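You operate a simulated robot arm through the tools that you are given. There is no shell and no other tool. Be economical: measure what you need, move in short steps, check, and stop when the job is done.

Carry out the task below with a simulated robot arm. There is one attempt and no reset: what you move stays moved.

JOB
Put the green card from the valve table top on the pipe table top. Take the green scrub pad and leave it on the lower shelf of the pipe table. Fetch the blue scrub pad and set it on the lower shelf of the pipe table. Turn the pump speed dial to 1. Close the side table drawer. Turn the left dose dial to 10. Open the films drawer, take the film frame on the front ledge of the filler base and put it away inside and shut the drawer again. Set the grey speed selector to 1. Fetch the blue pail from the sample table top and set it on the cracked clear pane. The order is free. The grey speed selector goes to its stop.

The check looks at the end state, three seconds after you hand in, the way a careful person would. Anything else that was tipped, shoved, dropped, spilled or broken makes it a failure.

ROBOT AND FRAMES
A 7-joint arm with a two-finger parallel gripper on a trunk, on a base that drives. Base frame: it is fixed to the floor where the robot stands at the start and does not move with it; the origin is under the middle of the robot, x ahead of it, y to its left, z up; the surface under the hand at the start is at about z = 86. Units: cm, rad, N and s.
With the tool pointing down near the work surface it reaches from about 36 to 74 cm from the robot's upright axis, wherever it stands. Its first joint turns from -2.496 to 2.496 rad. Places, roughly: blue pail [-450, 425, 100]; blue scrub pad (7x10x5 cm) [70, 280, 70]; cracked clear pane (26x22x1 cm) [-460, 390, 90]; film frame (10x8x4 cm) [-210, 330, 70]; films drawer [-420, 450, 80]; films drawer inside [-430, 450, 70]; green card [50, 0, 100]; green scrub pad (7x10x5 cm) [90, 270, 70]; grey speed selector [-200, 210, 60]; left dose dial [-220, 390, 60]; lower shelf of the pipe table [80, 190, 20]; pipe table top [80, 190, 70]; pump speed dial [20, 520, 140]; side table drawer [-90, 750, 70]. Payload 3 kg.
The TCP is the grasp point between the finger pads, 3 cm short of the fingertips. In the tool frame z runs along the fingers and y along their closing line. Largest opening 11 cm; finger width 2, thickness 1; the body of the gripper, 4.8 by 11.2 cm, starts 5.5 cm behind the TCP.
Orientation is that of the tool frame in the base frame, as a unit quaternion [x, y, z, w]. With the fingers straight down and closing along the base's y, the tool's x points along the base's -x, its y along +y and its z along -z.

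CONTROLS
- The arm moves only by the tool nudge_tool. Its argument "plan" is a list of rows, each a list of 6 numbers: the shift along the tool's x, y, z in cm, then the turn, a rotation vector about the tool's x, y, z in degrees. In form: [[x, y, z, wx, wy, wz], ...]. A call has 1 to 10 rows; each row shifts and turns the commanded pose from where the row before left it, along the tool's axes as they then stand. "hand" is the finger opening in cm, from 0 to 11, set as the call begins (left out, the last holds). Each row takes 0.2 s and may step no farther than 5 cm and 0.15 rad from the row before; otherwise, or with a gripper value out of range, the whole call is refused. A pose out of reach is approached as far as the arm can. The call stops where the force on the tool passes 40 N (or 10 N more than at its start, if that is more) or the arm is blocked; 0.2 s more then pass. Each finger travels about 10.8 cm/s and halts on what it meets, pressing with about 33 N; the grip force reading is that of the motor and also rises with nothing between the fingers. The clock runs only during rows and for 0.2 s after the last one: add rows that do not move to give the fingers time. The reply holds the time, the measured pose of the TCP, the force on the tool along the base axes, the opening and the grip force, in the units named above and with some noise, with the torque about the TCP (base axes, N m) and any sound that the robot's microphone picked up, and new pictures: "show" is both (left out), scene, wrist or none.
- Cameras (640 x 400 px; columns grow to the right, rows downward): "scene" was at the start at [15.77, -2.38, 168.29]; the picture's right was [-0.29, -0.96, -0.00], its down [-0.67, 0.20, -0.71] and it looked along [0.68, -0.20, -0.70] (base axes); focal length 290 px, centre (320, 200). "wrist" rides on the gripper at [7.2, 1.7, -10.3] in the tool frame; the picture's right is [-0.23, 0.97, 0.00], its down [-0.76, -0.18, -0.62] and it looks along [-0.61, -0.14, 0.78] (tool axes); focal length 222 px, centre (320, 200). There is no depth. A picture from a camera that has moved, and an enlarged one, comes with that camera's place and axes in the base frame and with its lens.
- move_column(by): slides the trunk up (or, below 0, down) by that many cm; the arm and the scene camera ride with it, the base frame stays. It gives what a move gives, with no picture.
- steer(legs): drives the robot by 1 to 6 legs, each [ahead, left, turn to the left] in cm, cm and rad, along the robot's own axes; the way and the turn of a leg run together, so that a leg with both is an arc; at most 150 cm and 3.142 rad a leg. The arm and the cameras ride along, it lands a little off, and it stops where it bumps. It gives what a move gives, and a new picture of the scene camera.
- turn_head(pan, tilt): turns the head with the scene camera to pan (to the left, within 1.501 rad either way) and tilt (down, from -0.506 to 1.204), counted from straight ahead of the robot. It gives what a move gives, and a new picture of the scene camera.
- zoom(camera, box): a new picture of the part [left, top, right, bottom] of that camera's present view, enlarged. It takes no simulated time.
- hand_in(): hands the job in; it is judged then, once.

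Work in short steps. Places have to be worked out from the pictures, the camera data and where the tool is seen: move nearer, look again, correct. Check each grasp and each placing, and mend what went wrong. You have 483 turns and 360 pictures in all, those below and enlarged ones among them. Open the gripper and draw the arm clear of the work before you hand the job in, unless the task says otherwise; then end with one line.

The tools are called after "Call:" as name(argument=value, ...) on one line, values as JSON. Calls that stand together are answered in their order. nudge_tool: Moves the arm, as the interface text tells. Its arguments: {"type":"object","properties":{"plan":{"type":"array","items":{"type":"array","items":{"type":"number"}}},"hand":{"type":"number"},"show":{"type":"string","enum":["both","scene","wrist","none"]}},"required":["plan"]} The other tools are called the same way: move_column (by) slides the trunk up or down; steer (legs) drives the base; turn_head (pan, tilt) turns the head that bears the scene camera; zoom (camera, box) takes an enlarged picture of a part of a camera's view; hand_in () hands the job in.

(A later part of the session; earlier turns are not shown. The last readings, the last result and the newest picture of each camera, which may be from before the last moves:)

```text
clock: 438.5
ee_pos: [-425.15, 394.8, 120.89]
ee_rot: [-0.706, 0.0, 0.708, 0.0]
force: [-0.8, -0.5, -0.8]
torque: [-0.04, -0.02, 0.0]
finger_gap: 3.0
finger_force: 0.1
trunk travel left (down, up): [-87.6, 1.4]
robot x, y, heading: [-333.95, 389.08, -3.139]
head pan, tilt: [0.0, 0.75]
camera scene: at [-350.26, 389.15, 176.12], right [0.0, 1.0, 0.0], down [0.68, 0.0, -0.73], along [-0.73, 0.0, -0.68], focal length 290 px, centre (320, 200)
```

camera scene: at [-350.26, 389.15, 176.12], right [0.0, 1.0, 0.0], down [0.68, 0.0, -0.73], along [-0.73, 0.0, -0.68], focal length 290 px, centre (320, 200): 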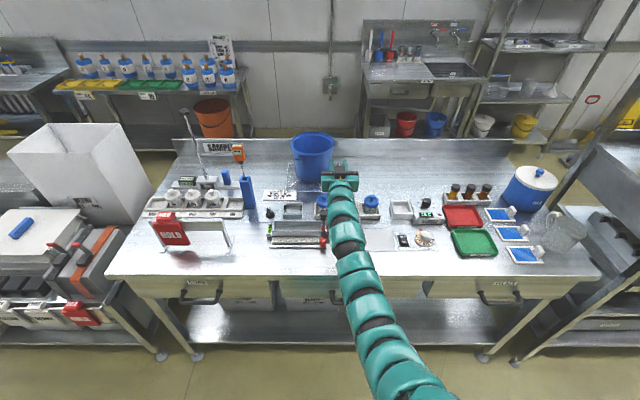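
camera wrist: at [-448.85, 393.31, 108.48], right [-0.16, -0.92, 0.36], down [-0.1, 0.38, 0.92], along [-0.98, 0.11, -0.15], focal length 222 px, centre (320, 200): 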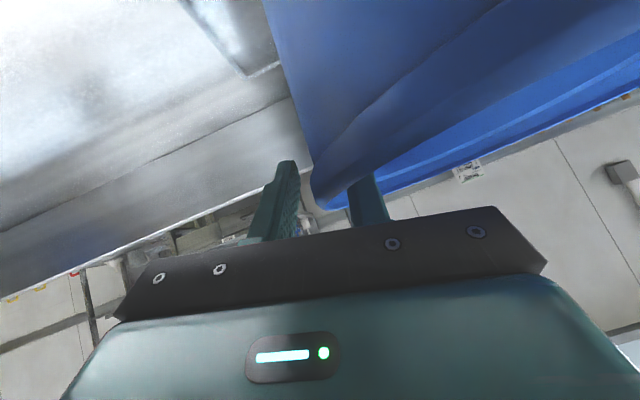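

Retract the arm 25 cm, shift right 61 cm, roll the tool 90° for a vertical grip, staying clear of the table.

Call:
nudge_tool(plan=[[0, 0, -5, 0, 0, 0], [0, 0, -5, 0, 0, 0], [0, 0, -5, 0, 0, 0], [0, 0, -5, 0, 0, 0], [0, 0, -5, 0, 0, 0], [0, 0, 0, 0, 0, 0]], show="none")

Call:
steer(legs=[[-16, -59, 0]])

Call:
nudge_tool(plan=[[0, 0, 0, 0, 0, 8], [0, 0, 0, 0, 0, 8], [0, 0, 0, 0, 0, 8], [0, 0, 0, 0, 0, 8], [0, 0, 0, 0, 0, 8], [0, 0, 0, 0, 0, 8], [0, 0, 0, 0, 0, 8], [0, 0, 0, 0, 0, 8], [0, 0, 0, 0, 0, 8], [0, 0, 0, 0, 0, 8]], hand=5, show="scene")

```text
clock: 439.9
ee_pos: [-400.36, 394.81, 120.88]
ee_rot: [-0.707, -0.001, 0.708, 0.0]
force: [-0.3, -0.5, -0.7]
torque: [0.04, 0.03, -0.02]
finger_gap: 3.01
finger_force: 0.0
trunk travel left (down, up): [-87.6, 1.4]
robot x, y, heading: [-333.53, 389.39, -3.138]
head pan, tilt: [0.0, 0.75]
```

```text
clock: 443.4
ee_pos: [-384.43, 453.62, 121.0]
ee_rot: [-0.706, 0.0, 0.708, -0.001]
force: [0.6, 0.3, -0.5]
torque: [0.02, 0.05, 0.02]
finger_gap: 2.99
finger_force: 0.1
trunk travel left (down, up): [-87.6, 1.4]
robot x, y, heading: [-318.33, 447.8, -3.136]
head pan, tilt: [0.0, 0.75]
camera scene: at [-334.49, 448.0, 176.12], right [0.0, 1.0, 0.0], down [0.68, 0.0, -0.73], along [-0.73, 0.0, -0.68], focal length 290 px, centre (320, 200)
```

scene: 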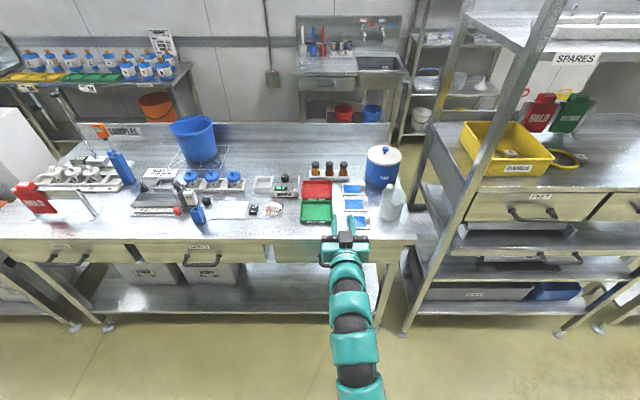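

```text
clock: 445.6
ee_pos: [-384.46, 453.54, 120.95]
ee_rot: [-0.541, 0.454, 0.542, -0.456]
force: [0.1, 0.4, 0.1]
torque: [0.03, 0.02, -0.01]
finger_gap: 5.01
finger_force: 0.1
trunk travel left (down, up): [-87.6, 1.4]
robot x, y, heading: [-318.23, 448.24, -3.134]
head pan, tilt: [0.0, 0.75]
camera scene: at [-334.5, 447.91, 176.12], right [0.0, 1.0, 0.0], down [0.68, 0.0, -0.73], along [-0.73, 0.0, -0.68], focal length 290 px, centre (320, 200)
```

scene: 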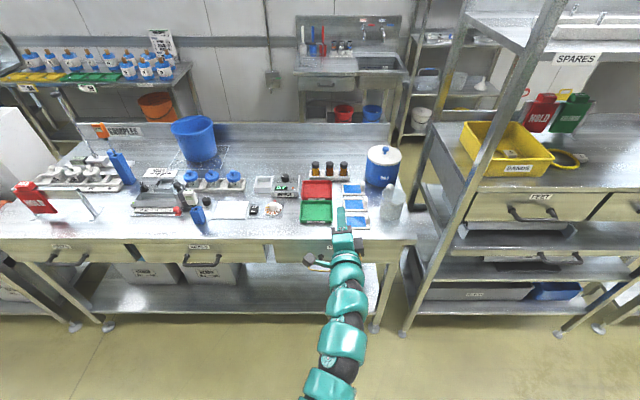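

Add the last 10°, then lower the trunk 37 cm and view the FILMS handle.

Call:
nudge_tool(plan=[[0, 0, 0, 0, 0, 5], [0, 0, 0, 0, 0, 5]], show="none")

Call:
move_column(by=-37)

Call:
turn_head(pan=0.0, tilt=0.5)

Call:
nudge_tool(plan=[[0, 0, 0, 0, 0, 0]], show="wrist")

```text
clock: 446.1
ee_pos: [-384.51, 453.55, 120.91]
ee_rot: [0.5, -0.5, -0.5, 0.501]
force: [0.2, 0.7, 0.2]
torque: [-0.01, 0.0, -0.01]
finger_gap: 5.01
finger_force: 0.0
trunk travel left (down, up): [-87.6, 1.4]
robot x, y, heading: [-318.17, 448.19, -3.135]
head pan, tilt: [0.0, 0.75]
```

```text
clock: 449.7
ee_pos: [-384.37, 453.55, 83.96]
ee_rot: [-0.5, 0.499, 0.5, -0.5]
force: [-0.4, -0.3, -0.8]
torque: [0.01, -0.03, 0.03]
finger_gap: 5.01
finger_force: 0.1
trunk travel left (down, up): [-50.6, 38.4]
robot x, y, heading: [-318.16, 448.1, -3.14]
head pan, tilt: [0.0, 0.75]
```

```text
clock: 450.5
ee_pos: [-384.53, 453.65, 83.92]
ee_rot: [0.5, -0.499, -0.501, 0.501]
force: [0.6, -0.3, -0.4]
torque: [0.0, 0.0, 0.02]
finger_gap: 4.96
finger_force: 0.0
trunk travel left (down, up): [-50.6, 38.4]
robot x, y, heading: [-318.08, 447.92, -3.135]
head pan, tilt: [0.0, 0.499]
camera scene: at [-335.31, 447.92, 141.31], right [0.0, 1.0, 0.0], down [0.48, 0.0, -0.88], along [-0.88, 0.0, -0.48], focal length 290 px, centre (320, 200)
```

scene: 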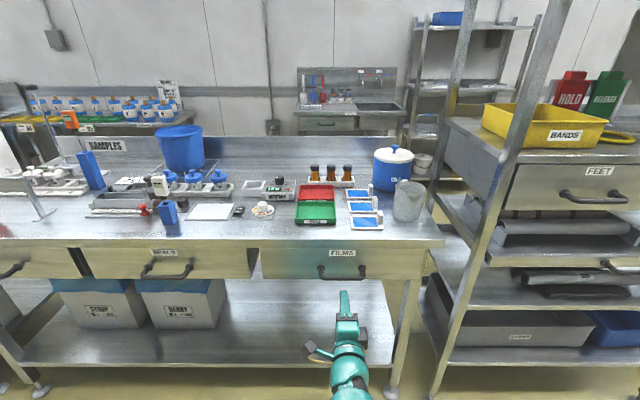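

```text
clock: 450.9
ee_pos: [-384.52, 453.58, 84.04]
ee_rot: [0.5, -0.5, -0.499, 0.501]
force: [0.2, 0.5, -0.3]
torque: [0.01, -0.01, -0.02]
finger_gap: 5.02
finger_force: 0.0
trunk travel left (down, up): [-50.6, 38.4]
robot x, y, heading: [-318.13, 447.76, -3.136]
head pan, tilt: [0.0, 0.499]
camera wrist: at [-374.07, 446.22, 85.64], right [0.0, 0.23, 0.97], down [0.62, 0.76, -0.18], along [-0.78, 0.61, -0.14], focal length 222 px, centre (320, 200)
```

wrist: 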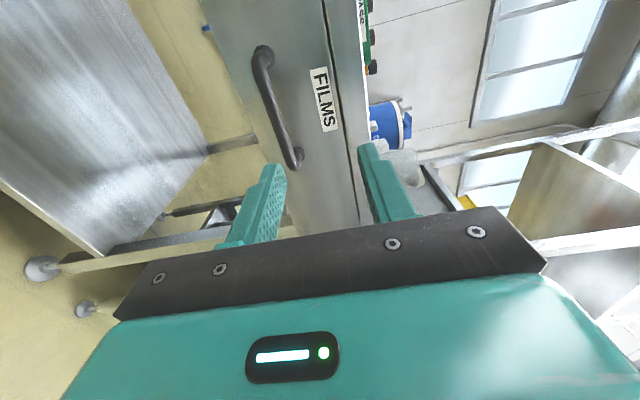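

Handle bar ≈[-403,453.7,78.6]. Lower 5.4 cm and drive forward 11 cm, then check alignment.

Call:
nudge_tool(plan=[[0, -2.7, 0, 0, 0, 0], [0, -2.7, 0, 0, 0, 0], [0, 0, 0, 0, 0, 0]], show="none")

Call:
steer(legs=[[11, 0, 0]])

Call:
nudge_tool(plan=[[0, 0, 0, 0, 0, 0]], show="wrist")

Call:
zoom(camera="scene", box=[270, 240, 430, 340])

```text
clock: 451.7
ee_pos: [-384.55, 453.65, 78.71]
ee_rot: [0.5, -0.5, -0.5, 0.501]
force: [0.1, 0.1, 0.1]
torque: [-0.01, -0.01, 0.0]
finger_gap: 5.01
finger_force: 0.1
trunk travel left (down, up): [-50.6, 38.4]
robot x, y, heading: [-318.4, 448.45, -3.135]
head pan, tilt: [0.0, 0.499]
```

```text
clock: 452.9
ee_pos: [-395.47, 453.54, 78.64]
ee_rot: [0.5, -0.499, -0.499, 0.501]
force: [-0.5, -0.3, 0.4]
torque: [-0.03, 0.0, -0.02]
finger_gap: 5.04
finger_force: 0.1
trunk travel left (down, up): [-50.6, 38.4]
robot x, y, heading: [-328.45, 447.93, -3.136]
head pan, tilt: [0.0, 0.499]
camera scene: at [-346.14, 447.85, 141.3], right [-0.01, 1.0, 0.0], down [0.48, 0.0, -0.88], along [-0.88, -0.01, -0.48], focal length 290 px, centre (320, 200)
```

scene: 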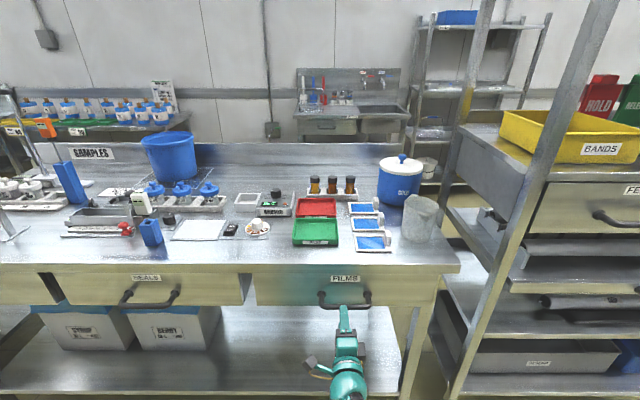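

```text
clock: 453.3
ee_pos: [-395.36, 453.63, 78.74]
ee_rot: [0.5, -0.499, -0.499, 0.501]
force: [0.0, 0.1, 0.6]
torque: [-0.01, 0.01, 0.02]
finger_gap: 5.02
finger_force: 0.0
trunk travel left (down, up): [-50.6, 38.4]
robot x, y, heading: [-328.86, 447.66, -3.136]
head pan, tilt: [0.0, 0.499]
camera wrist: at [-384.95, 446.18, 80.36], right [0.0, 0.23, 0.97], down [0.62, 0.76, -0.18], along [-0.78, 0.6, -0.14], focal length 222 px, centre (320, 200)
```

wrist: 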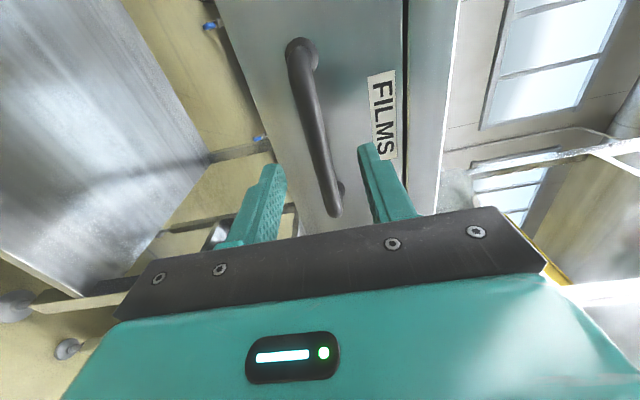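

```text
4.00 times, centred on (350, 290) of scene
camera zoom: at [-346.07, 447.84, 141.32], right [-0.01, 1.0, 0.0], down [0.48, 0.0, -0.88], along [-0.88, -0.01, -0.48], focal length 1162 px, centre (200, -160)
```

zoom: 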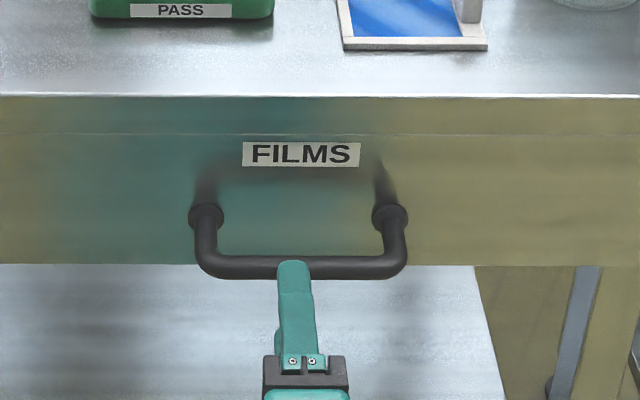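

The bar is centred between the fingers. Advance 5 cm and grip.

Call:
nudge_tool(plan=[[0, 0, 2.5, 0, 0, 0], [0, 0, 2.5, 0, 0, 0], [0, 0, 0, 0, 0, 0]], show="none")

Call:
nudge_tool(plan=[[0, 0, 0, 0, 0, 0], [0, 0, 0, 0, 0, 0], [0, 0, 0, 0, 0, 0]], hand=0.5, show="wrist")

```text
clock: 454.1
ee_pos: [-400.42, 453.56, 78.86]
ee_rot: [0.5, -0.499, -0.5, 0.502]
force: [0.8, 0.0, -0.4]
torque: [-0.01, 0.02, -0.02]
finger_gap: 5.03
finger_force: 0.0
trunk travel left (down, up): [-50.6, 38.4]
robot x, y, heading: [-328.68, 447.73, -3.138]
head pan, tilt: [0.0, 0.499]
```

```text
clock: 454.9
ee_pos: [-400.4, 453.47, 78.62]
ee_rot: [0.502, -0.5, -0.499, 0.5]
force: [8.4, 2.0, -17.5]
torque: [0.01, -0.08, -0.37]
finger_gap: 1.59
finger_force: 45.1
trunk travel left (down, up): [-50.6, 38.4]
robot x, y, heading: [-329.19, 447.9, -3.129]
head pan, tilt: [0.0, 0.499]
camera wrist: at [-390.0, 446.21, 80.27], right [0.0, 0.23, 0.97], down [0.62, 0.76, -0.18], along [-0.78, 0.6, -0.14], focal length 222 px, centre (320, 200)
```

wrist: 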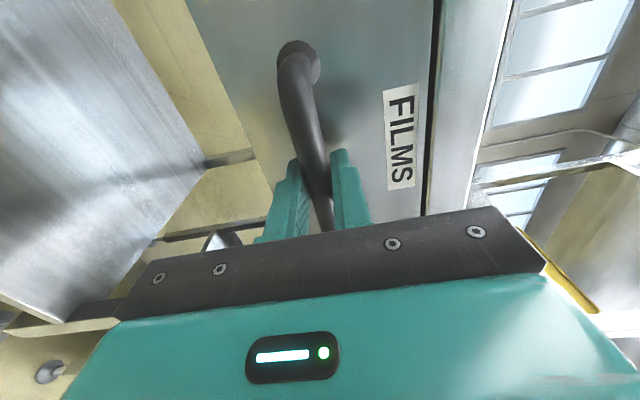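

Gripped. Ease down 0.3 cm and pull with the arm 12 cm.

Call:
nudge_tool(plan=[[0, -0.3, 0, 0, 0, 0], [0, 0, -2, 0, 0, 0], [0, 0, -2.5, 0, 0, 0], [0, 0, -2.5, 0, 0, 0], [0, 0, -2.5, 0, 0, 0], [0, 0, -2.5, 0, 0, 0], [0, 0, 0, 0, 0, 0]], show="scene")

```text
clock: 456.5
ee_pos: [-388.06, 453.55, 78.62]
ee_rot: [0.5, -0.498, -0.5, 0.502]
force: [-1.1, -6.1, 35.0]
torque: [-0.03, 0.17, 0.42]
finger_gap: 1.56
finger_force: 44.8
trunk travel left (down, up): [-50.6, 38.4]
robot x, y, heading: [-328.98, 448.03, -3.138]
head pan, tilt: [0.0, 0.499]
camera scene: at [-345.77, 447.75, 141.38], right [-0.01, 1.0, 0.0], down [0.48, 0.0, -0.88], along [-0.88, 0.0, -0.48], focal length 290 px, centre (320, 200)
```

scene: 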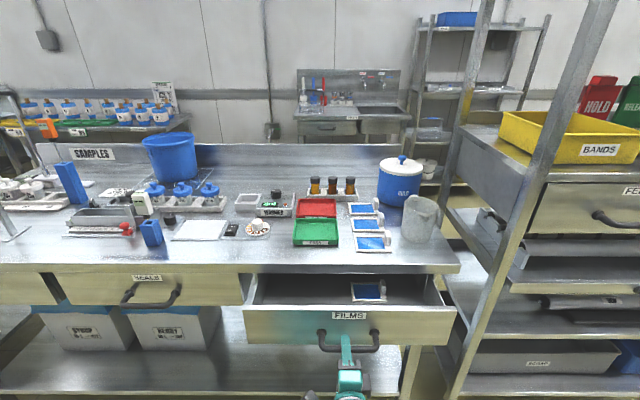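

The drawer opens; a similar film frame lies inside. Ease up 0.4 and pull further with the base.

Call:
nudge_tool(plan=[[0, 0.35, 0, 0, 0, 0], [0, 0, 0, 0, 0, 0]], show="none")

Call:
steer(legs=[[-12, 0, 0]])

```text
clock: 457.1
ee_pos: [-388.28, 453.63, 78.58]
ee_rot: [0.501, -0.498, -0.5, 0.5]
force: [0.7, -2.9, 2.3]
torque: [-0.15, 0.02, -0.87]
finger_gap: 1.58
finger_force: 44.6
trunk travel left (down, up): [-50.6, 38.4]
robot x, y, heading: [-329.09, 448.15, -3.139]
head pan, tilt: [0.0, 0.499]
```

```text
clock: 458.3
ee_pos: [-376.5, 453.57, 78.6]
ee_rot: [0.502, -0.498, -0.5, 0.5]
force: [1.7, -13.7, -12.9]
torque: [-0.08, -0.04, 1.27]
finger_gap: 1.59
finger_force: 44.6
trunk travel left (down, up): [-50.6, 38.4]
robot x, y, heading: [-316.92, 448.2, -3.14]
head pan, tilt: [0.0, 0.499]
camera scene: at [-334.25, 447.81, 141.29], right [0.0, 1.0, 0.0], down [0.48, 0.0, -0.88], along [-0.88, 0.0, -0.48], focal length 290 px, centre (320, 200)
```

scene: 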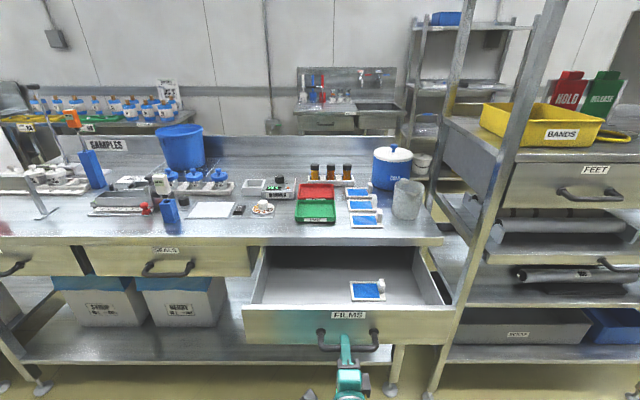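

Opened 24 cm; room on the left inside. Release the handle and withdraw; zoom in on the interior.

Call:
nudge_tool(plan=[[0, 0, 0, 0, 0, 0], [0, 0, 0, 0, 0, 0], [0, 0, -3, 0, 0, 0], [0, 0, -3, 0, 0, 0], [0, 0, 0, 0, 0, 0]], hand=5, show="none")

Call:
zoom(camera="scene", box=[230, 170, 460, 350])

```text
clock: 459.5
ee_pos: [-370.38, 453.55, 78.53]
ee_rot: [0.501, -0.5, -0.498, 0.501]
force: [-0.2, -1.2, -0.7]
torque: [-0.01, -0.02, -0.05]
finger_gap: 5.01
finger_force: 0.2
trunk travel left (down, up): [-50.6, 38.4]
robot x, y, heading: [-317.3, 447.81, -3.14]
head pan, tilt: [0.0, 0.499]
```

```text
2.22 times, centred on (345, 260) of scene
camera zoom: at [-334.39, 447.85, 141.28], right [0.0, 1.0, 0.0], down [0.48, 0.0, -0.88], along [-0.88, 0.0, -0.48], focal length 645 px, centre (264, 67)
```

zoom: 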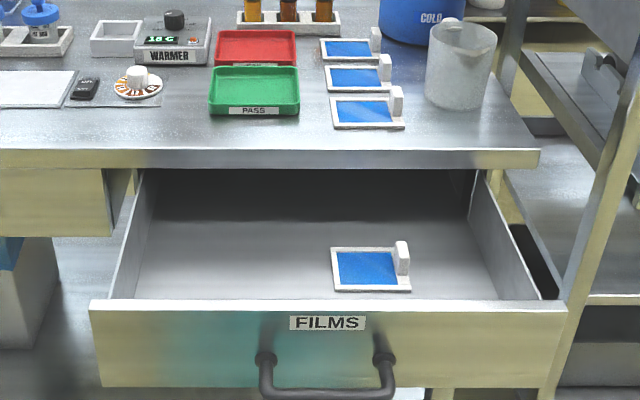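

Next fetch the film frame. Un-roll the tool, strafe to y≈325 and turn to face the filler.

Call:
nudge_tool(plan=[[0, 0, 0, 0, 0, -8.5], [0, 0, 0, 0, 0, -8.5], [0, 0, 0, 0, 0, -8.5], [0, 0, 0, 0, 0, -8.5], [0, 0, 0, 0, 0, -8.5], [0, 0, 0, 0, 0, -8.5], [0, 0, 0, 0, 0, -8.5], [0, 0, 0, 0, 0, -8.5], [0, 0, 0, 0, 0, -8.5], [0, 0, 0, 0, 0, -8.5]], show="none")

Call:
nudge_tool(plan=[[0, 0, 0, 0, 0, -5], [0, 0, 0, 0, 0, 0]], show="none")

Call:
steer(legs=[[-3, 123, 0], [0, 0, 3.14]])

Call:
turn_head(pan=0.0, tilt=0.6)

```text
clock: 461.7
ee_pos: [-370.23, 453.66, 78.65]
ee_rot: [0.707, -0.028, -0.706, 0.031]
force: [-0.6, -0.1, 0.0]
torque: [-0.01, -0.01, 0.0]
finger_gap: 5.0
finger_force: 0.1
trunk travel left (down, up): [-50.6, 38.4]
robot x, y, heading: [-316.67, 448.29, -3.136]
head pan, tilt: [0.0, 0.499]
```

```text
clock: 462.3
ee_pos: [-370.24, 453.77, 78.66]
ee_rot: [-0.707, -0.002, 0.707, 0.0]
force: [0.3, -0.1, -0.3]
torque: [0.04, 0.04, -0.01]
finger_gap: 5.03
finger_force: 0.0
trunk travel left (down, up): [-50.6, 38.4]
robot x, y, heading: [-316.94, 448.39, -3.139]
head pan, tilt: [0.0, 0.499]
```

```text
clock: 475.8
ee_pos: [-259.5, 317.7, 78.59]
ee_rot: [0.01, 0.707, -0.009, 0.707]
force: [0.1, 0.1, 0.3]
torque: [0.0, 0.05, -0.01]
finger_gap: 5.01
finger_force: 0.0
trunk travel left (down, up): [-50.6, 38.4]
robot x, y, heading: [-312.62, 324.98, -0.027]
head pan, tilt: [0.0, 0.499]
camera scene: at [-295.56, 324.56, 141.31], right [-0.03, -1.0, 0.0], down [-0.48, 0.01, -0.88], along [0.88, -0.03, -0.48], focal length 290 px, centre (320, 200)
```

scene: 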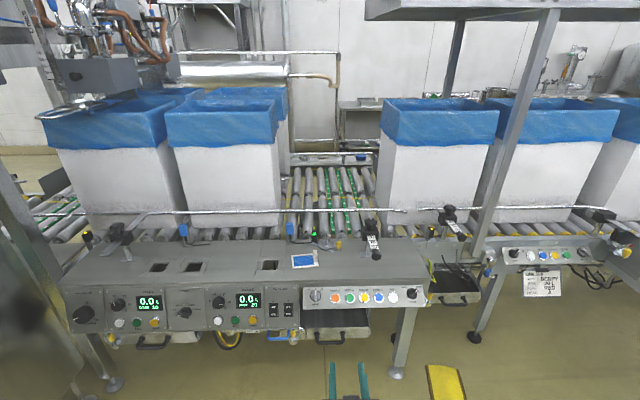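

```text
clock: 476.4
ee_pos: [-259.43, 317.74, 78.74]
ee_rot: [0.009, 0.707, -0.01, 0.707]
force: [0.4, 0.0, -0.8]
torque: [0.05, 0.01, 0.03]
finger_gap: 5.02
finger_force: 0.0
trunk travel left (down, up): [-50.6, 38.4]
robot x, y, heading: [-312.51, 325.03, -0.031]
head pan, tilt: [0.0, 0.6]
camera scene: at [-295.82, 324.57, 140.41], right [-0.03, -1.0, 0.0], down [-0.56, 0.02, -0.83], along [0.82, -0.02, -0.56], focal length 290 px, centre (320, 200)
```

scene: 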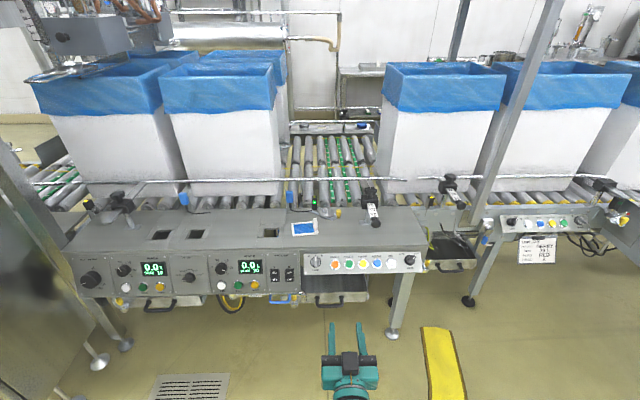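

Call:
zoom(camera="scene", box=[240, 180, 400, 280])

```text
4.00 times, centred on (320, 230) of scene
camera zoom: at [-295.82, 324.57, 140.41], right [-0.03, -1.0, 0.0], down [-0.56, 0.02, -0.83], along [0.82, -0.02, -0.56], focal length 1162 px, centre (320, 80)
```

zoom: 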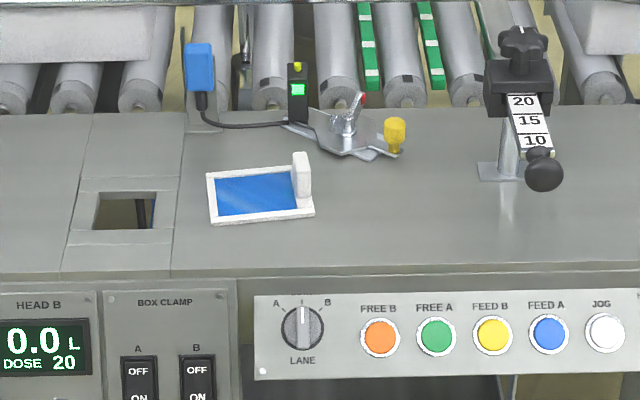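

Tab of the frame is near [-208.5,324.2], top z≈71.5, frame yawed ~8°. Align the tool yaw and pitch it 48° down.

Call:
nudge_tool(plan=[[0, 0, 0, -5, 0, 0], [0, 0, 0, -5, 0, 0], [0, 0, 0, 0, 7, 0], [0, 0, 0, 0, 7, 0], [0, 0, 0, 0, 7, 0], [0, 0, 0, 0, 7, 0], [0, 0, 0, 0, 7, 0], [0, 0, 0, 0, 7, 0], [0, 0, 0, 0, 0, 0]], hand=4, show="none")

Call:
steer(legs=[[5, 0, 0]])

```text
clock: 478.4
ee_pos: [-256.08, 317.28, 69.37]
ee_rot: [-0.065, 0.909, 0.028, 0.412]
force: [0.6, 0.0, 0.5]
torque: [0.01, 0.01, -0.03]
finger_gap: 4.03
finger_force: 0.1
out of reach, approached as far as the arm can: row 3, 4, 5, 6, 7, 8
trunk travel left (down, up): [-50.6, 38.4]
robot x, y, heading: [-312.3, 324.96, -0.027]
head pan, tilt: [0.0, 0.6]
```

```text
clock: 479.4
ee_pos: [-251.05, 317.24, 69.48]
ee_rot: [-0.065, 0.909, 0.029, 0.412]
force: [-0.8, 0.0, 0.3]
torque: [0.0, 0.03, -0.04]
finger_gap: 3.98
finger_force: 0.2
trunk travel left (down, up): [-50.6, 38.4]
robot x, y, heading: [-307.77, 325.27, -0.03]
head pan, tilt: [0.0, 0.6]
camera scene: at [-290.79, 324.42, 140.4], right [-0.03, -1.0, 0.0], down [-0.57, 0.02, -0.82], along [0.82, -0.02, -0.57], focal length 290 px, centre (320, 200)
```

scene: 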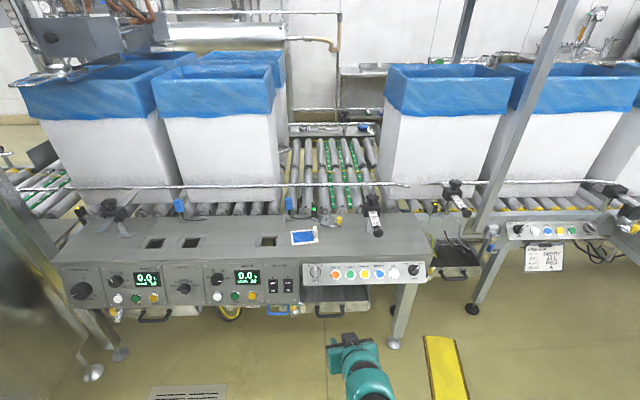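

Orientation is right (tilt 49°, yaw 8°). Raise the trunk 10 cm, then inch the base forward 5 cm.

Call:
move_column(by=11)

Call:
steer(legs=[[5, 0, 0]])

Call:
nudge_tool(plan=[[-3, 0.8, 2.8, 0, 0, 0], [-3, 0.8, 2.8, 0, 0, 0], [-3, 0.8, 2.8, 0, 0, 0], [-3, 0.8, 2.8, 0, 0, 0], [-3, 0.8, 2.8, 0, 0, 0], [0, 0, 0, 0, 0, 0]], show="wrist")

```text
clock: 480.8
ee_pos: [-251.14, 317.13, 80.37]
ee_rot: [-0.065, 0.908, 0.028, 0.412]
force: [0.1, -0.4, 0.4]
torque: [0.03, 0.0, 0.01]
finger_gap: 4.0
finger_force: 0.0
trunk travel left (down, up): [-61.6, 27.4]
robot x, y, heading: [-307.95, 324.81, -0.03]
head pan, tilt: [0.0, 0.6]
```

```text
clock: 481.7
ee_pos: [-246.09, 316.86, 80.42]
ee_rot: [-0.064, 0.909, 0.027, 0.411]
force: [-0.4, 0.3, 0.4]
torque: [0.02, 0.04, 0.01]
finger_gap: 3.98
finger_force: 0.1
trunk travel left (down, up): [-61.6, 27.4]
robot x, y, heading: [-302.49, 324.59, -0.028]
head pan, tilt: [0.0, 0.6]
camera scene: at [-285.65, 324.25, 151.39], right [-0.03, -1.0, 0.0], down [-0.57, 0.02, -0.82], along [0.82, -0.02, -0.57], focal length 290 px, centre (320, 200)
```

scene: 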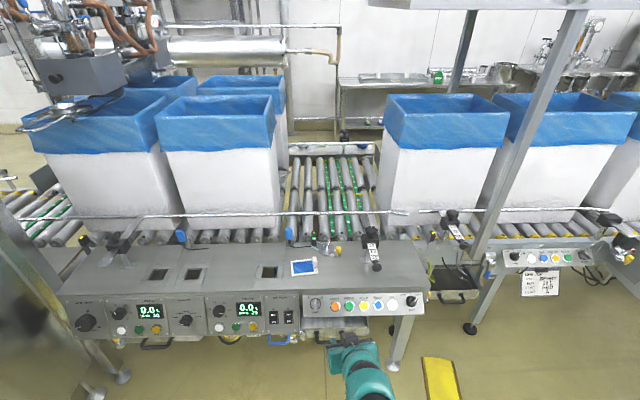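

```text
clock: 483.1
ee_pos: [-226.36, 323.61, 82.5]
ee_rot: [-0.065, 0.909, 0.03, 0.41]
force: [0.0, 0.1, -0.6]
torque: [-0.02, 0.04, -0.02]
finger_gap: 3.98
finger_force: 0.0
trunk travel left (down, up): [-61.6, 27.4]
robot x, y, heading: [-302.24, 324.79, -0.029]
head pan, tilt: [0.0, 0.6]
camera wrist: at [-238.91, 323.42, 83.83], right [0.01, 0.99, 0.17], down [0.06, -0.17, 0.98], along [1.0, 0.0, -0.06], focal length 222 px, centre (320, 200)
```

wrist: 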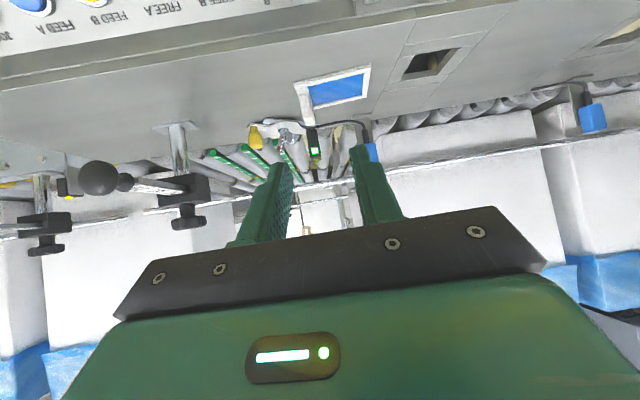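

Base is still free at x=-302. Move toward the tab: to about [-214,324,77].

Call:
nudge_tool(plan=[[-1.35, -0.46, 4.3, 0, 0, 0], [-1.35, -0.46, 4.3, 0, 0, 0], [-1.35, -0.46, 4.3, 0, 0, 0], [0, 0, 0, 0, 0, 0]], show="wrist")

Call:
zoom(camera="scene", box=[250, 210, 390, 310])

```text
clock: 484.1
ee_pos: [-213.94, 324.05, 77.04]
ee_rot: [-0.065, 0.908, 0.029, 0.413]
force: [-0.2, -0.2, -0.3]
torque: [0.03, -0.01, -0.01]
finger_gap: 4.03
finger_force: 0.1
trunk travel left (down, up): [-61.6, 27.4]
robot x, y, heading: [-302.54, 324.52, -0.03]
head pan, tilt: [0.0, 0.6]
camera wrist: at [-226.55, 323.85, 78.35], right [0.01, 0.99, 0.17], down [0.06, -0.17, 0.98], along [1.0, 0.0, -0.06], focal length 222 px, centre (320, 200)
```

wrist: 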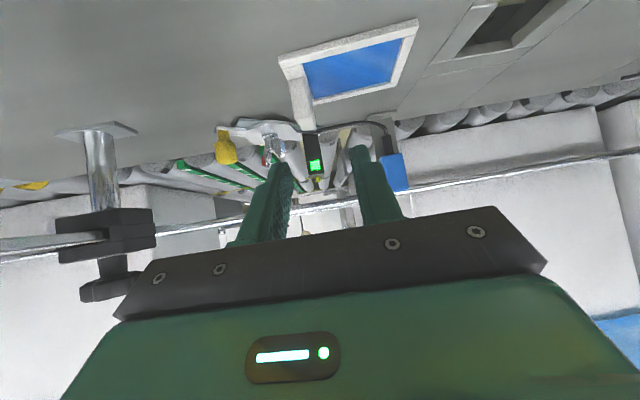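

```text
4.00 times, centred on (320, 260) of scene
camera zoom: at [-285.8, 324.25, 151.41], right [-0.03, -1.0, 0.0], down [-0.56, 0.02, -0.83], along [0.82, -0.02, -0.56], focal length 1162 px, centre (320, -40)
```

zoom: 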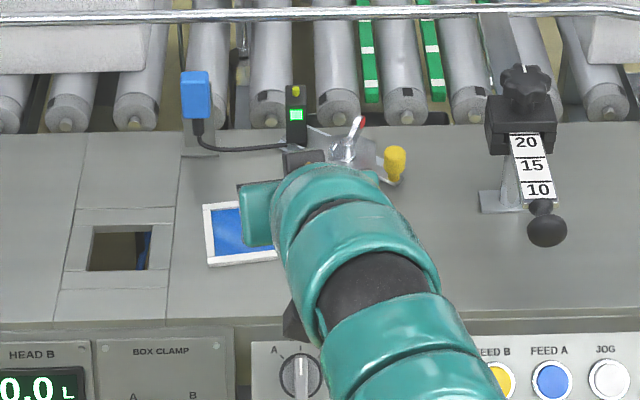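

Call:
nudge_tool(plan=[[0.3, -0.6, 2.5, 0, 0, 0], [0.3, -0.3, 2.3, 0, 0, 0], [0, 0, 0, 0, 0, 0]], show="wrist")

```text
clock: 484.9
ee_pos: [-212.36, 323.23, 74.84]
ee_rot: [-0.065, 0.908, 0.029, 0.412]
force: [0.2, -0.2, -0.2]
torque: [-0.01, -0.02, 0.02]
finger_gap: 4.01
finger_force: 0.0
out of reach, approached as far as the arm can: row 2
trunk travel left (down, up): [-61.6, 27.4]
robot x, y, heading: [-302.36, 324.9, -0.027]
head pan, tilt: [0.0, 0.6]
camera wrist: at [-224.99, 323.04, 76.21], right [0.01, 0.99, 0.17], down [0.06, -0.17, 0.98], along [1.0, 0.0, -0.06], focal length 222 px, centre (320, 200)
```

wrist: 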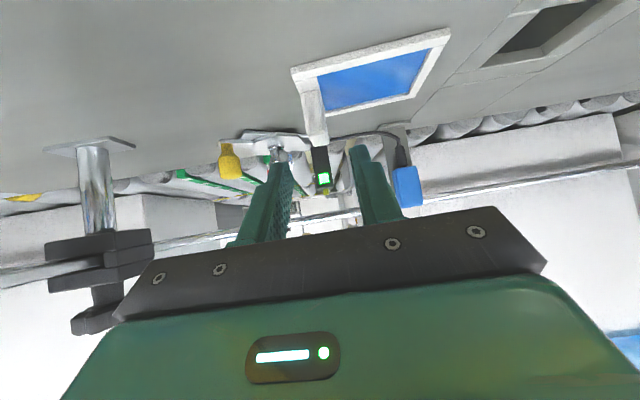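

Arm's reach limit here; inch the base 3 cm forward instead.

Call:
steer(legs=[[3.3, 0, 0]])

Call:
move_column(by=-1.5)

Call:
nudge_tool(plan=[[0, 0.5, 0, 0, 0, 0], [0, 0, 0, 0, 0, 0]], show="wrist")

```text
clock: 485.8
ee_pos: [-209.08, 323.24, 74.71]
ee_rot: [-0.064, 0.909, 0.027, 0.412]
force: [-0.3, 0.4, -0.9]
torque: [-0.02, -0.03, -0.02]
finger_gap: 4.0
finger_force: 0.1
trunk travel left (down, up): [-61.6, 27.4]
robot x, y, heading: [-298.89, 324.95, -0.032]
head pan, tilt: [0.0, 0.6]
camera scene: at [-282.28, 324.15, 151.38], right [-0.03, -1.0, 0.0], down [-0.57, 0.02, -0.82], along [0.82, -0.02, -0.57], focal length 290 px, centre (320, 200)
```

scene: 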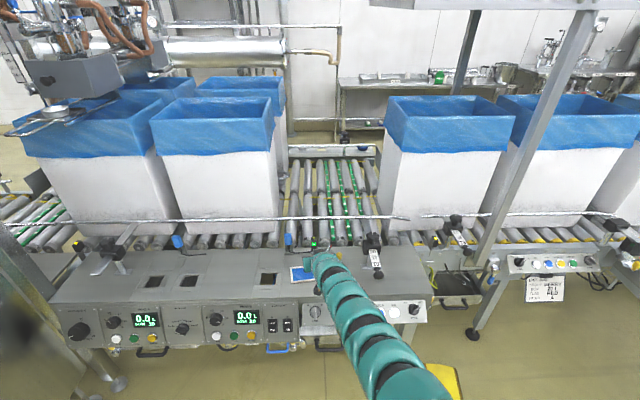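

```text
clock: 486.4
ee_pos: [-209.05, 323.19, 73.45]
ee_rot: [-0.065, 0.908, 0.028, 0.412]
force: [-0.4, -0.2, -0.5]
torque: [0.03, -0.02, -0.01]
finger_gap: 4.04
finger_force: 0.0
trunk travel left (down, up): [-60.1, 28.9]
robot x, y, heading: [-299.2, 324.62, -0.027]
head pan, tilt: [0.0, 0.6]
```

```text
clock: 487.0
ee_pos: [-209.18, 323.62, 73.33]
ee_rot: [-0.065, 0.909, 0.028, 0.411]
force: [-0.2, 0.6, 0.2]
torque: [-0.02, -0.01, -0.01]
finger_gap: 4.0
finger_force: 0.0
trunk travel left (down, up): [-60.1, 28.9]
robot x, y, heading: [-299.3, 324.78, -0.034]
head pan, tilt: [0.0, 0.6]
camera wrist: at [-221.78, 323.42, 74.71], right [0.01, 0.99, 0.17], down [0.06, -0.17, 0.98], along [1.0, 0.0, -0.06], focal length 222 px, centre (320, 200)
```

wrist: 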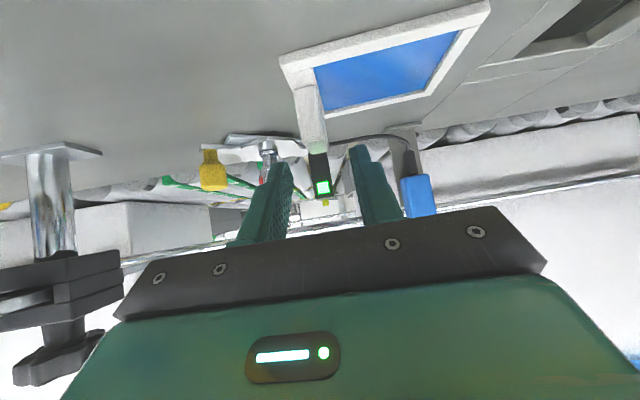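

Tab top is at z≈71; lower 1.4 cm and check.

Call:
move_column(by=-1.4)

Call:
nudge_tool(plan=[[0, 0, 0, 0, 0, 0]], show="wrist")

```text
clock: 487.6
ee_pos: [-209.26, 323.6, 71.87]
ee_rot: [-0.064, 0.909, 0.027, 0.412]
force: [-0.3, -0.2, -0.1]
torque: [0.02, -0.03, -0.02]
finger_gap: 4.0
finger_force: 0.1
trunk travel left (down, up): [-58.7, 30.3]
robot x, y, heading: [-299.65, 324.63, -0.025]
head pan, tilt: [0.0, 0.6]
```

```text
clock: 488.0
ee_pos: [-209.19, 323.54, 72.0]
ee_rot: [-0.064, 0.909, 0.028, 0.411]
force: [0.6, 0.9, -0.2]
torque: [-0.03, 0.02, -0.02]
finger_gap: 4.02
finger_force: 0.1
trunk travel left (down, up): [-58.7, 30.3]
robot x, y, heading: [-299.36, 324.41, -0.027]
head pan, tilt: [0.0, 0.6]
camera wrist: at [-221.79, 323.43, 73.32], right [0.01, 0.99, 0.17], down [0.06, -0.17, 0.98], along [1.0, 0.0, -0.06], focal length 222 px, centre (320, 200)
```

wrist: 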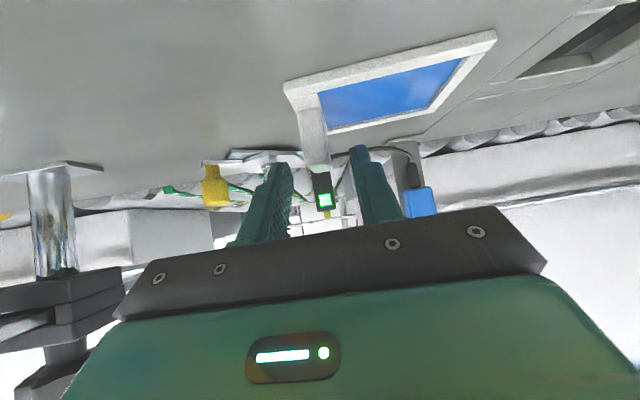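

The tab is between the fingers with ~1.5 cm overlap. Lower 0.5 more and close.

Call:
nudge_tool(plan=[[0.35, 0, 0.35, 0, 0, 0], [0, 0, 0, 0, 0, 0]], show="none")

Call:
nudge_tool(plan=[[0, 0, 0, 0, 0, 0], [0, 0, 0, 0, 0, 0], [0, 0, 0, 0, 0, 0]], hand=0.5, show="wrist")

```text
clock: 488.6
ee_pos: [-209.14, 323.62, 71.47]
ee_rot: [-0.065, 0.909, 0.028, 0.412]
force: [-0.5, 0.5, 0.4]
torque: [0.0, 0.0, 0.0]
finger_gap: 4.02
finger_force: 0.0
trunk travel left (down, up): [-58.7, 30.3]
robot x, y, heading: [-299.1, 324.83, -0.031]
head pan, tilt: [0.0, 0.6]
```

```text
clock: 489.4
ee_pos: [-209.26, 323.61, 71.5]
ee_rot: [-0.065, 0.908, 0.029, 0.412]
force: [0.2, -0.4, 0.1]
torque: [0.02, -0.05, -0.03]
finger_gap: 1.36
finger_force: 33.4
trunk travel left (down, up): [-58.7, 30.3]
robot x, y, heading: [-299.14, 324.68, -0.031]
head pan, tilt: [0.0, 0.6]
camera wrist: at [-221.81, 323.46, 72.82], right [0.01, 0.99, 0.17], down [0.06, -0.17, 0.98], along [1.0, 0.0, -0.06], focal length 222 px, centre (320, 200)
```

wrist: 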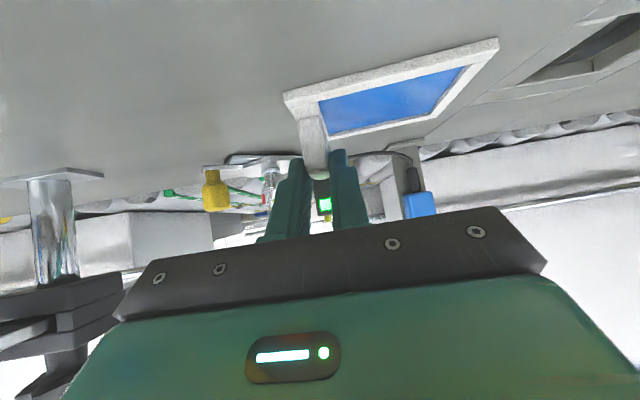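

Gripped the tab (1.36 cm). Lift 5 cm and check.

Call:
move_column(by=5)

Call:
nudge_tool(plan=[[0, 0, 0, 0, 0, 0]], show="wrist")

Call:
zoom(camera="scene", box=[250, 210, 390, 310])

```text
clock: 490.3
ee_pos: [-209.24, 323.53, 76.42]
ee_rot: [-0.065, 0.909, 0.029, 0.411]
force: [0.2, 0.3, -0.8]
torque: [-0.01, -0.01, 0.01]
finger_gap: 1.36
finger_force: 33.0
trunk travel left (down, up): [-63.7, 25.3]
robot x, y, heading: [-299.18, 324.75, -0.029]
head pan, tilt: [0.0, 0.6]
```

```text
clock: 490.7
ee_pos: [-209.18, 323.74, 76.39]
ee_rot: [-0.066, 0.909, 0.029, 0.411]
force: [0.0, 0.7, 0.8]
torque: [-0.02, 0.04, -0.01]
finger_gap: 1.41
finger_force: 33.1
trunk travel left (down, up): [-63.7, 25.3]
robot x, y, heading: [-299.2, 324.64, -0.03]
head pan, tilt: [0.0, 0.6]
camera wrist: at [-221.8, 323.45, 77.8], right [0.01, 0.99, 0.17], down [0.06, -0.17, 0.98], along [1.0, 0.0, -0.06], focal length 222 px, centre (320, 200)
```

wrist: 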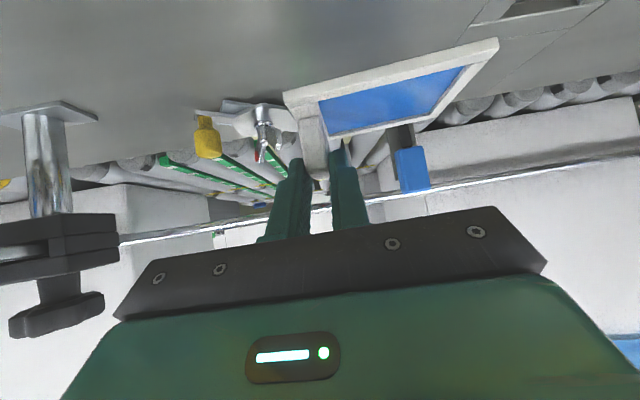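

```text
4.00 times, centred on (320, 260) of scene
camera zoom: at [-282.44, 324.16, 153.5], right [-0.03, -1.0, 0.0], down [-0.56, 0.02, -0.82], along [0.82, -0.02, -0.57], focal length 1162 px, centre (320, -40)
```

zoom: 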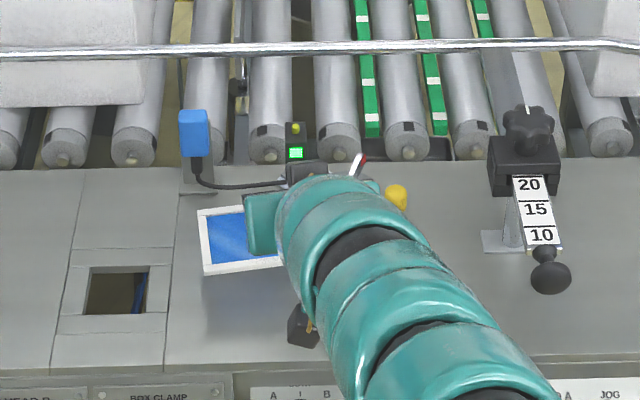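

Frame held. Back out 14 cm, raise the trunk, and retract the arm 20 cm before turning.

Call:
steer(legs=[[-14, 0, 0]])

Call:
move_column(by=22)

Call:
nudge_tool(plan=[[3.2, 0.7, -3.6, 0, 0, 0], [3.2, 0.7, -3.6, 0, 0, 0], [3.2, 0.7, -3.6, 0, 0, 0], [3.2, 0.7, -3.6, 0, 0, 0], [0, 0, 0, 0, 0, 0]], show="wrist")

```text
clock: 492.1
ee_pos: [-223.46, 324.02, 76.72]
ee_rot: [-0.064, 0.908, 0.029, 0.412]
force: [-0.7, 0.7, -0.1]
torque: [0.0, 0.02, -0.02]
finger_gap: 1.39
finger_force: 32.9
trunk travel left (down, up): [-63.7, 25.3]
robot x, y, heading: [-313.08, 325.68, -0.025]
head pan, tilt: [0.0, 0.6]
camera scene: at [-296.73, 324.59, 153.52], right [-0.03, -1.0, 0.0], down [-0.56, 0.02, -0.83], along [0.83, -0.02, -0.56], focal length 290 px, centre (320, 200)
```

scene: 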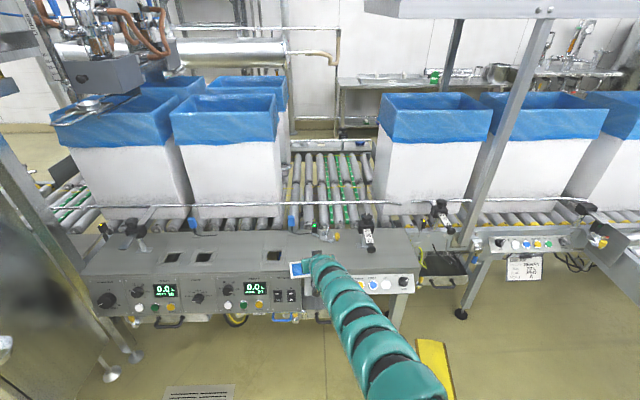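

```text
clock: 494.4
ee_pos: [-223.29, 324.01, 98.49]
ee_rot: [-0.065, 0.908, 0.028, 0.412]
force: [0.1, 0.7, -1.0]
torque: [-0.01, -0.01, 0.01]
finger_gap: 1.37
finger_force: 32.7
trunk travel left (down, up): [-85.7, 3.3]
robot x, y, heading: [-313.49, 324.92, -0.033]
head pan, tilt: [0.0, 0.6]
```

```text
clock: 495.6
ee_pos: [-242.85, 324.05, 98.43]
ee_rot: [-0.064, 0.909, 0.029, 0.411]
force: [1.3, 0.0, -0.1]
torque: [0.01, -0.01, 0.01]
finger_gap: 1.37
finger_force: 33.0
trunk travel left (down, up): [-85.7, 3.3]
robot x, y, heading: [-313.59, 325.23, -0.034]
head pan, tilt: [0.0, 0.6]
camera wrist: at [-255.38, 323.99, 99.84], right [0.01, 0.99, 0.17], down [0.06, -0.17, 0.98], along [1.0, 0.0, -0.06], focal length 222 px, centre (320, 200)
```

wrist: 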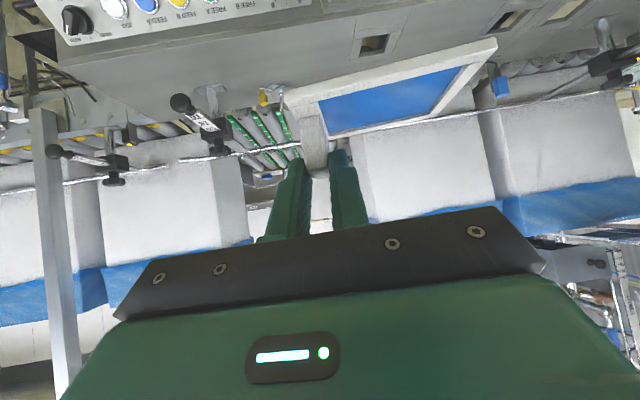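

Frame is level in the grip. Turn left ~172° so that the tool points along -x toward the drawer.

Call:
steer(legs=[[0, 0, 3.006]])

Call:
turn_head(pan=-0.5, tilt=0.6)

```text
clock: 503.0
ee_pos: [-383.15, 335.05, 98.41]
ee_rot: [0.911, 0.005, -0.413, 0.002]
force: [-0.2, -0.6, -0.6]
torque: [0.0, -0.02, -0.03]
finger_gap: 1.38
finger_force: 32.9
trunk travel left (down, up): [-85.7, 3.3]
robot x, y, heading: [-313.35, 324.85, 2.981]
head pan, tilt: [0.0, 0.6]
camera scene: at [-330.1, 327.78, 175.5], right [0.16, 0.99, 0.0], down [0.56, -0.09, -0.82], along [-0.81, 0.13, -0.57], focal length 290 px, centre (320, 200)
```

scene: 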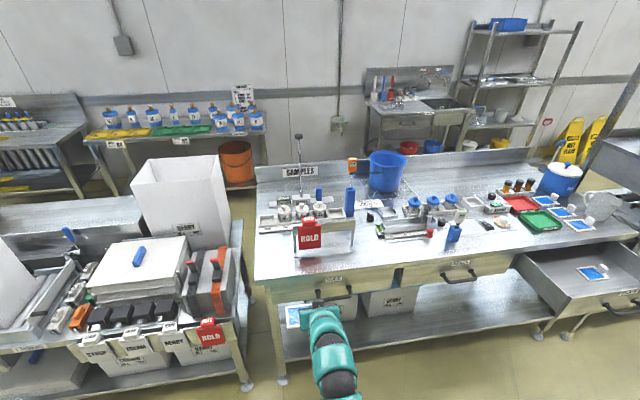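

```text
clock: 504.0
ee_pos: [-383.26, 335.03, 98.53]
ee_rot: [0.911, 0.006, -0.413, 0.002]
force: [-0.1, -1.0, 0.0]
torque: [0.02, -0.01, 0.02]
finger_gap: 1.39
finger_force: 32.7
trunk travel left (down, up): [-85.7, 3.3]
robot x, y, heading: [-312.96, 325.19, 2.982]
head pan, tilt: [-0.499, 0.6]
camera scene: at [-328.36, 331.78, 175.5], right [0.61, 0.79, 0.0], down [0.45, -0.35, -0.82], along [-0.65, 0.5, -0.57], focal length 290 px, centre (320, 200)
```

scene: 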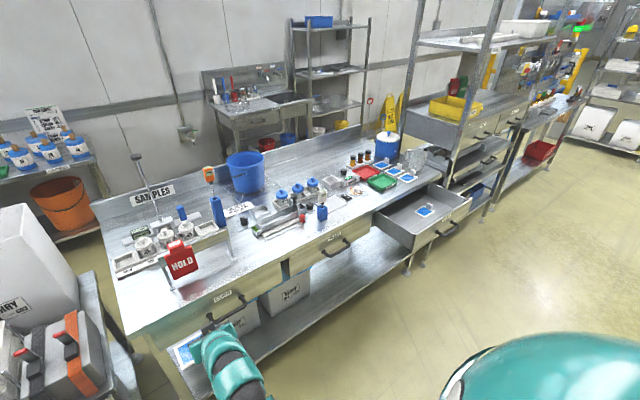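

Move +y by 111 cm (staying at the same x), with the frame passing above the drawer's rim.

Call:
steer(legs=[[17.8, -109.6, 0]])

Call:
turn_head(pan=0.16, tilt=0.7)

```text
clock: 509.7
ee_pos: [-382.79, 448.14, 98.61]
ee_rot: [0.911, 0.004, -0.413, 0.001]
force: [-0.3, -0.1, 0.6]
torque: [0.05, -0.02, 0.0]
finger_gap: 1.37
finger_force: 32.7
trunk travel left (down, up): [-85.7, 3.3]
robot x, y, heading: [-313.15, 437.87, 2.984]
head pan, tilt: [-0.499, 0.6]
camera scene: at [-327.94, 444.75, 175.5], right [0.61, 0.79, 0.0], down [0.45, -0.35, -0.82], along [-0.65, 0.51, -0.57], focal length 290 px, centre (320, 200)
```

scene: 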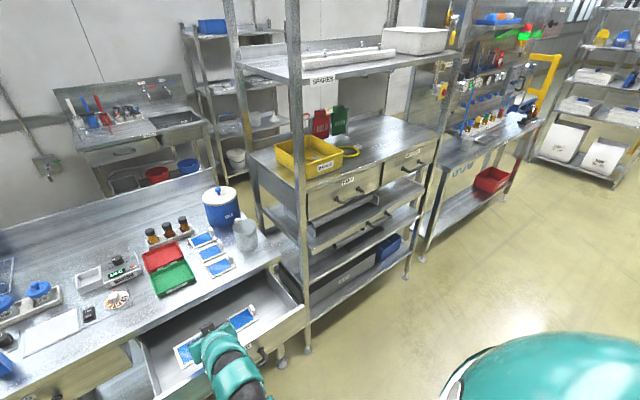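

```text
clock: 510.8
ee_pos: [-382.85, 448.27, 98.48]
ee_rot: [0.911, 0.004, -0.413, 0.001]
force: [0.6, -0.3, -0.1]
torque: [0.0, -0.01, -0.03]
finger_gap: 1.36
finger_force: 32.9
trunk travel left (down, up): [-85.7, 3.3]
robot x, y, heading: [-312.61, 437.68, 2.985]
head pan, tilt: [0.161, 0.7]
camera scene: at [-329.46, 439.3, 174.64], right [0.0, 1.0, 0.0], down [0.64, 0.0, -0.76], along [-0.76, 0.0, -0.64], focal length 290 px, centre (320, 200)
```

scene: 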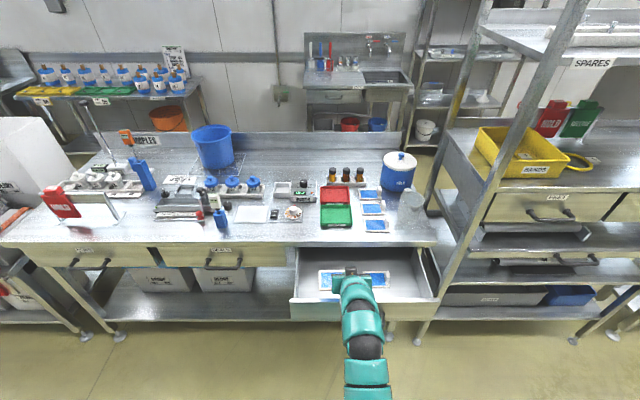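

Call:
zoom(camera="scene", box=[270, 220, 450, 340])

```text
3.33 times, centred on (360, 280) of scene
camera zoom: at [-329.46, 439.3, 174.64], right [0.0, 1.0, 0.0], down [0.64, 0.0, -0.76], along [-0.76, 0.0, -0.64], focal length 968 px, centre (187, -67)
```

zoom: 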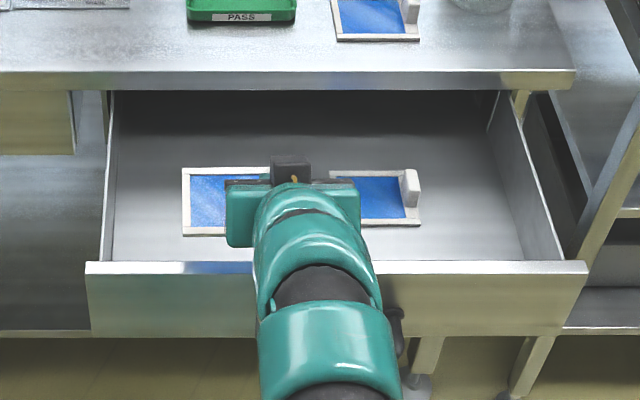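

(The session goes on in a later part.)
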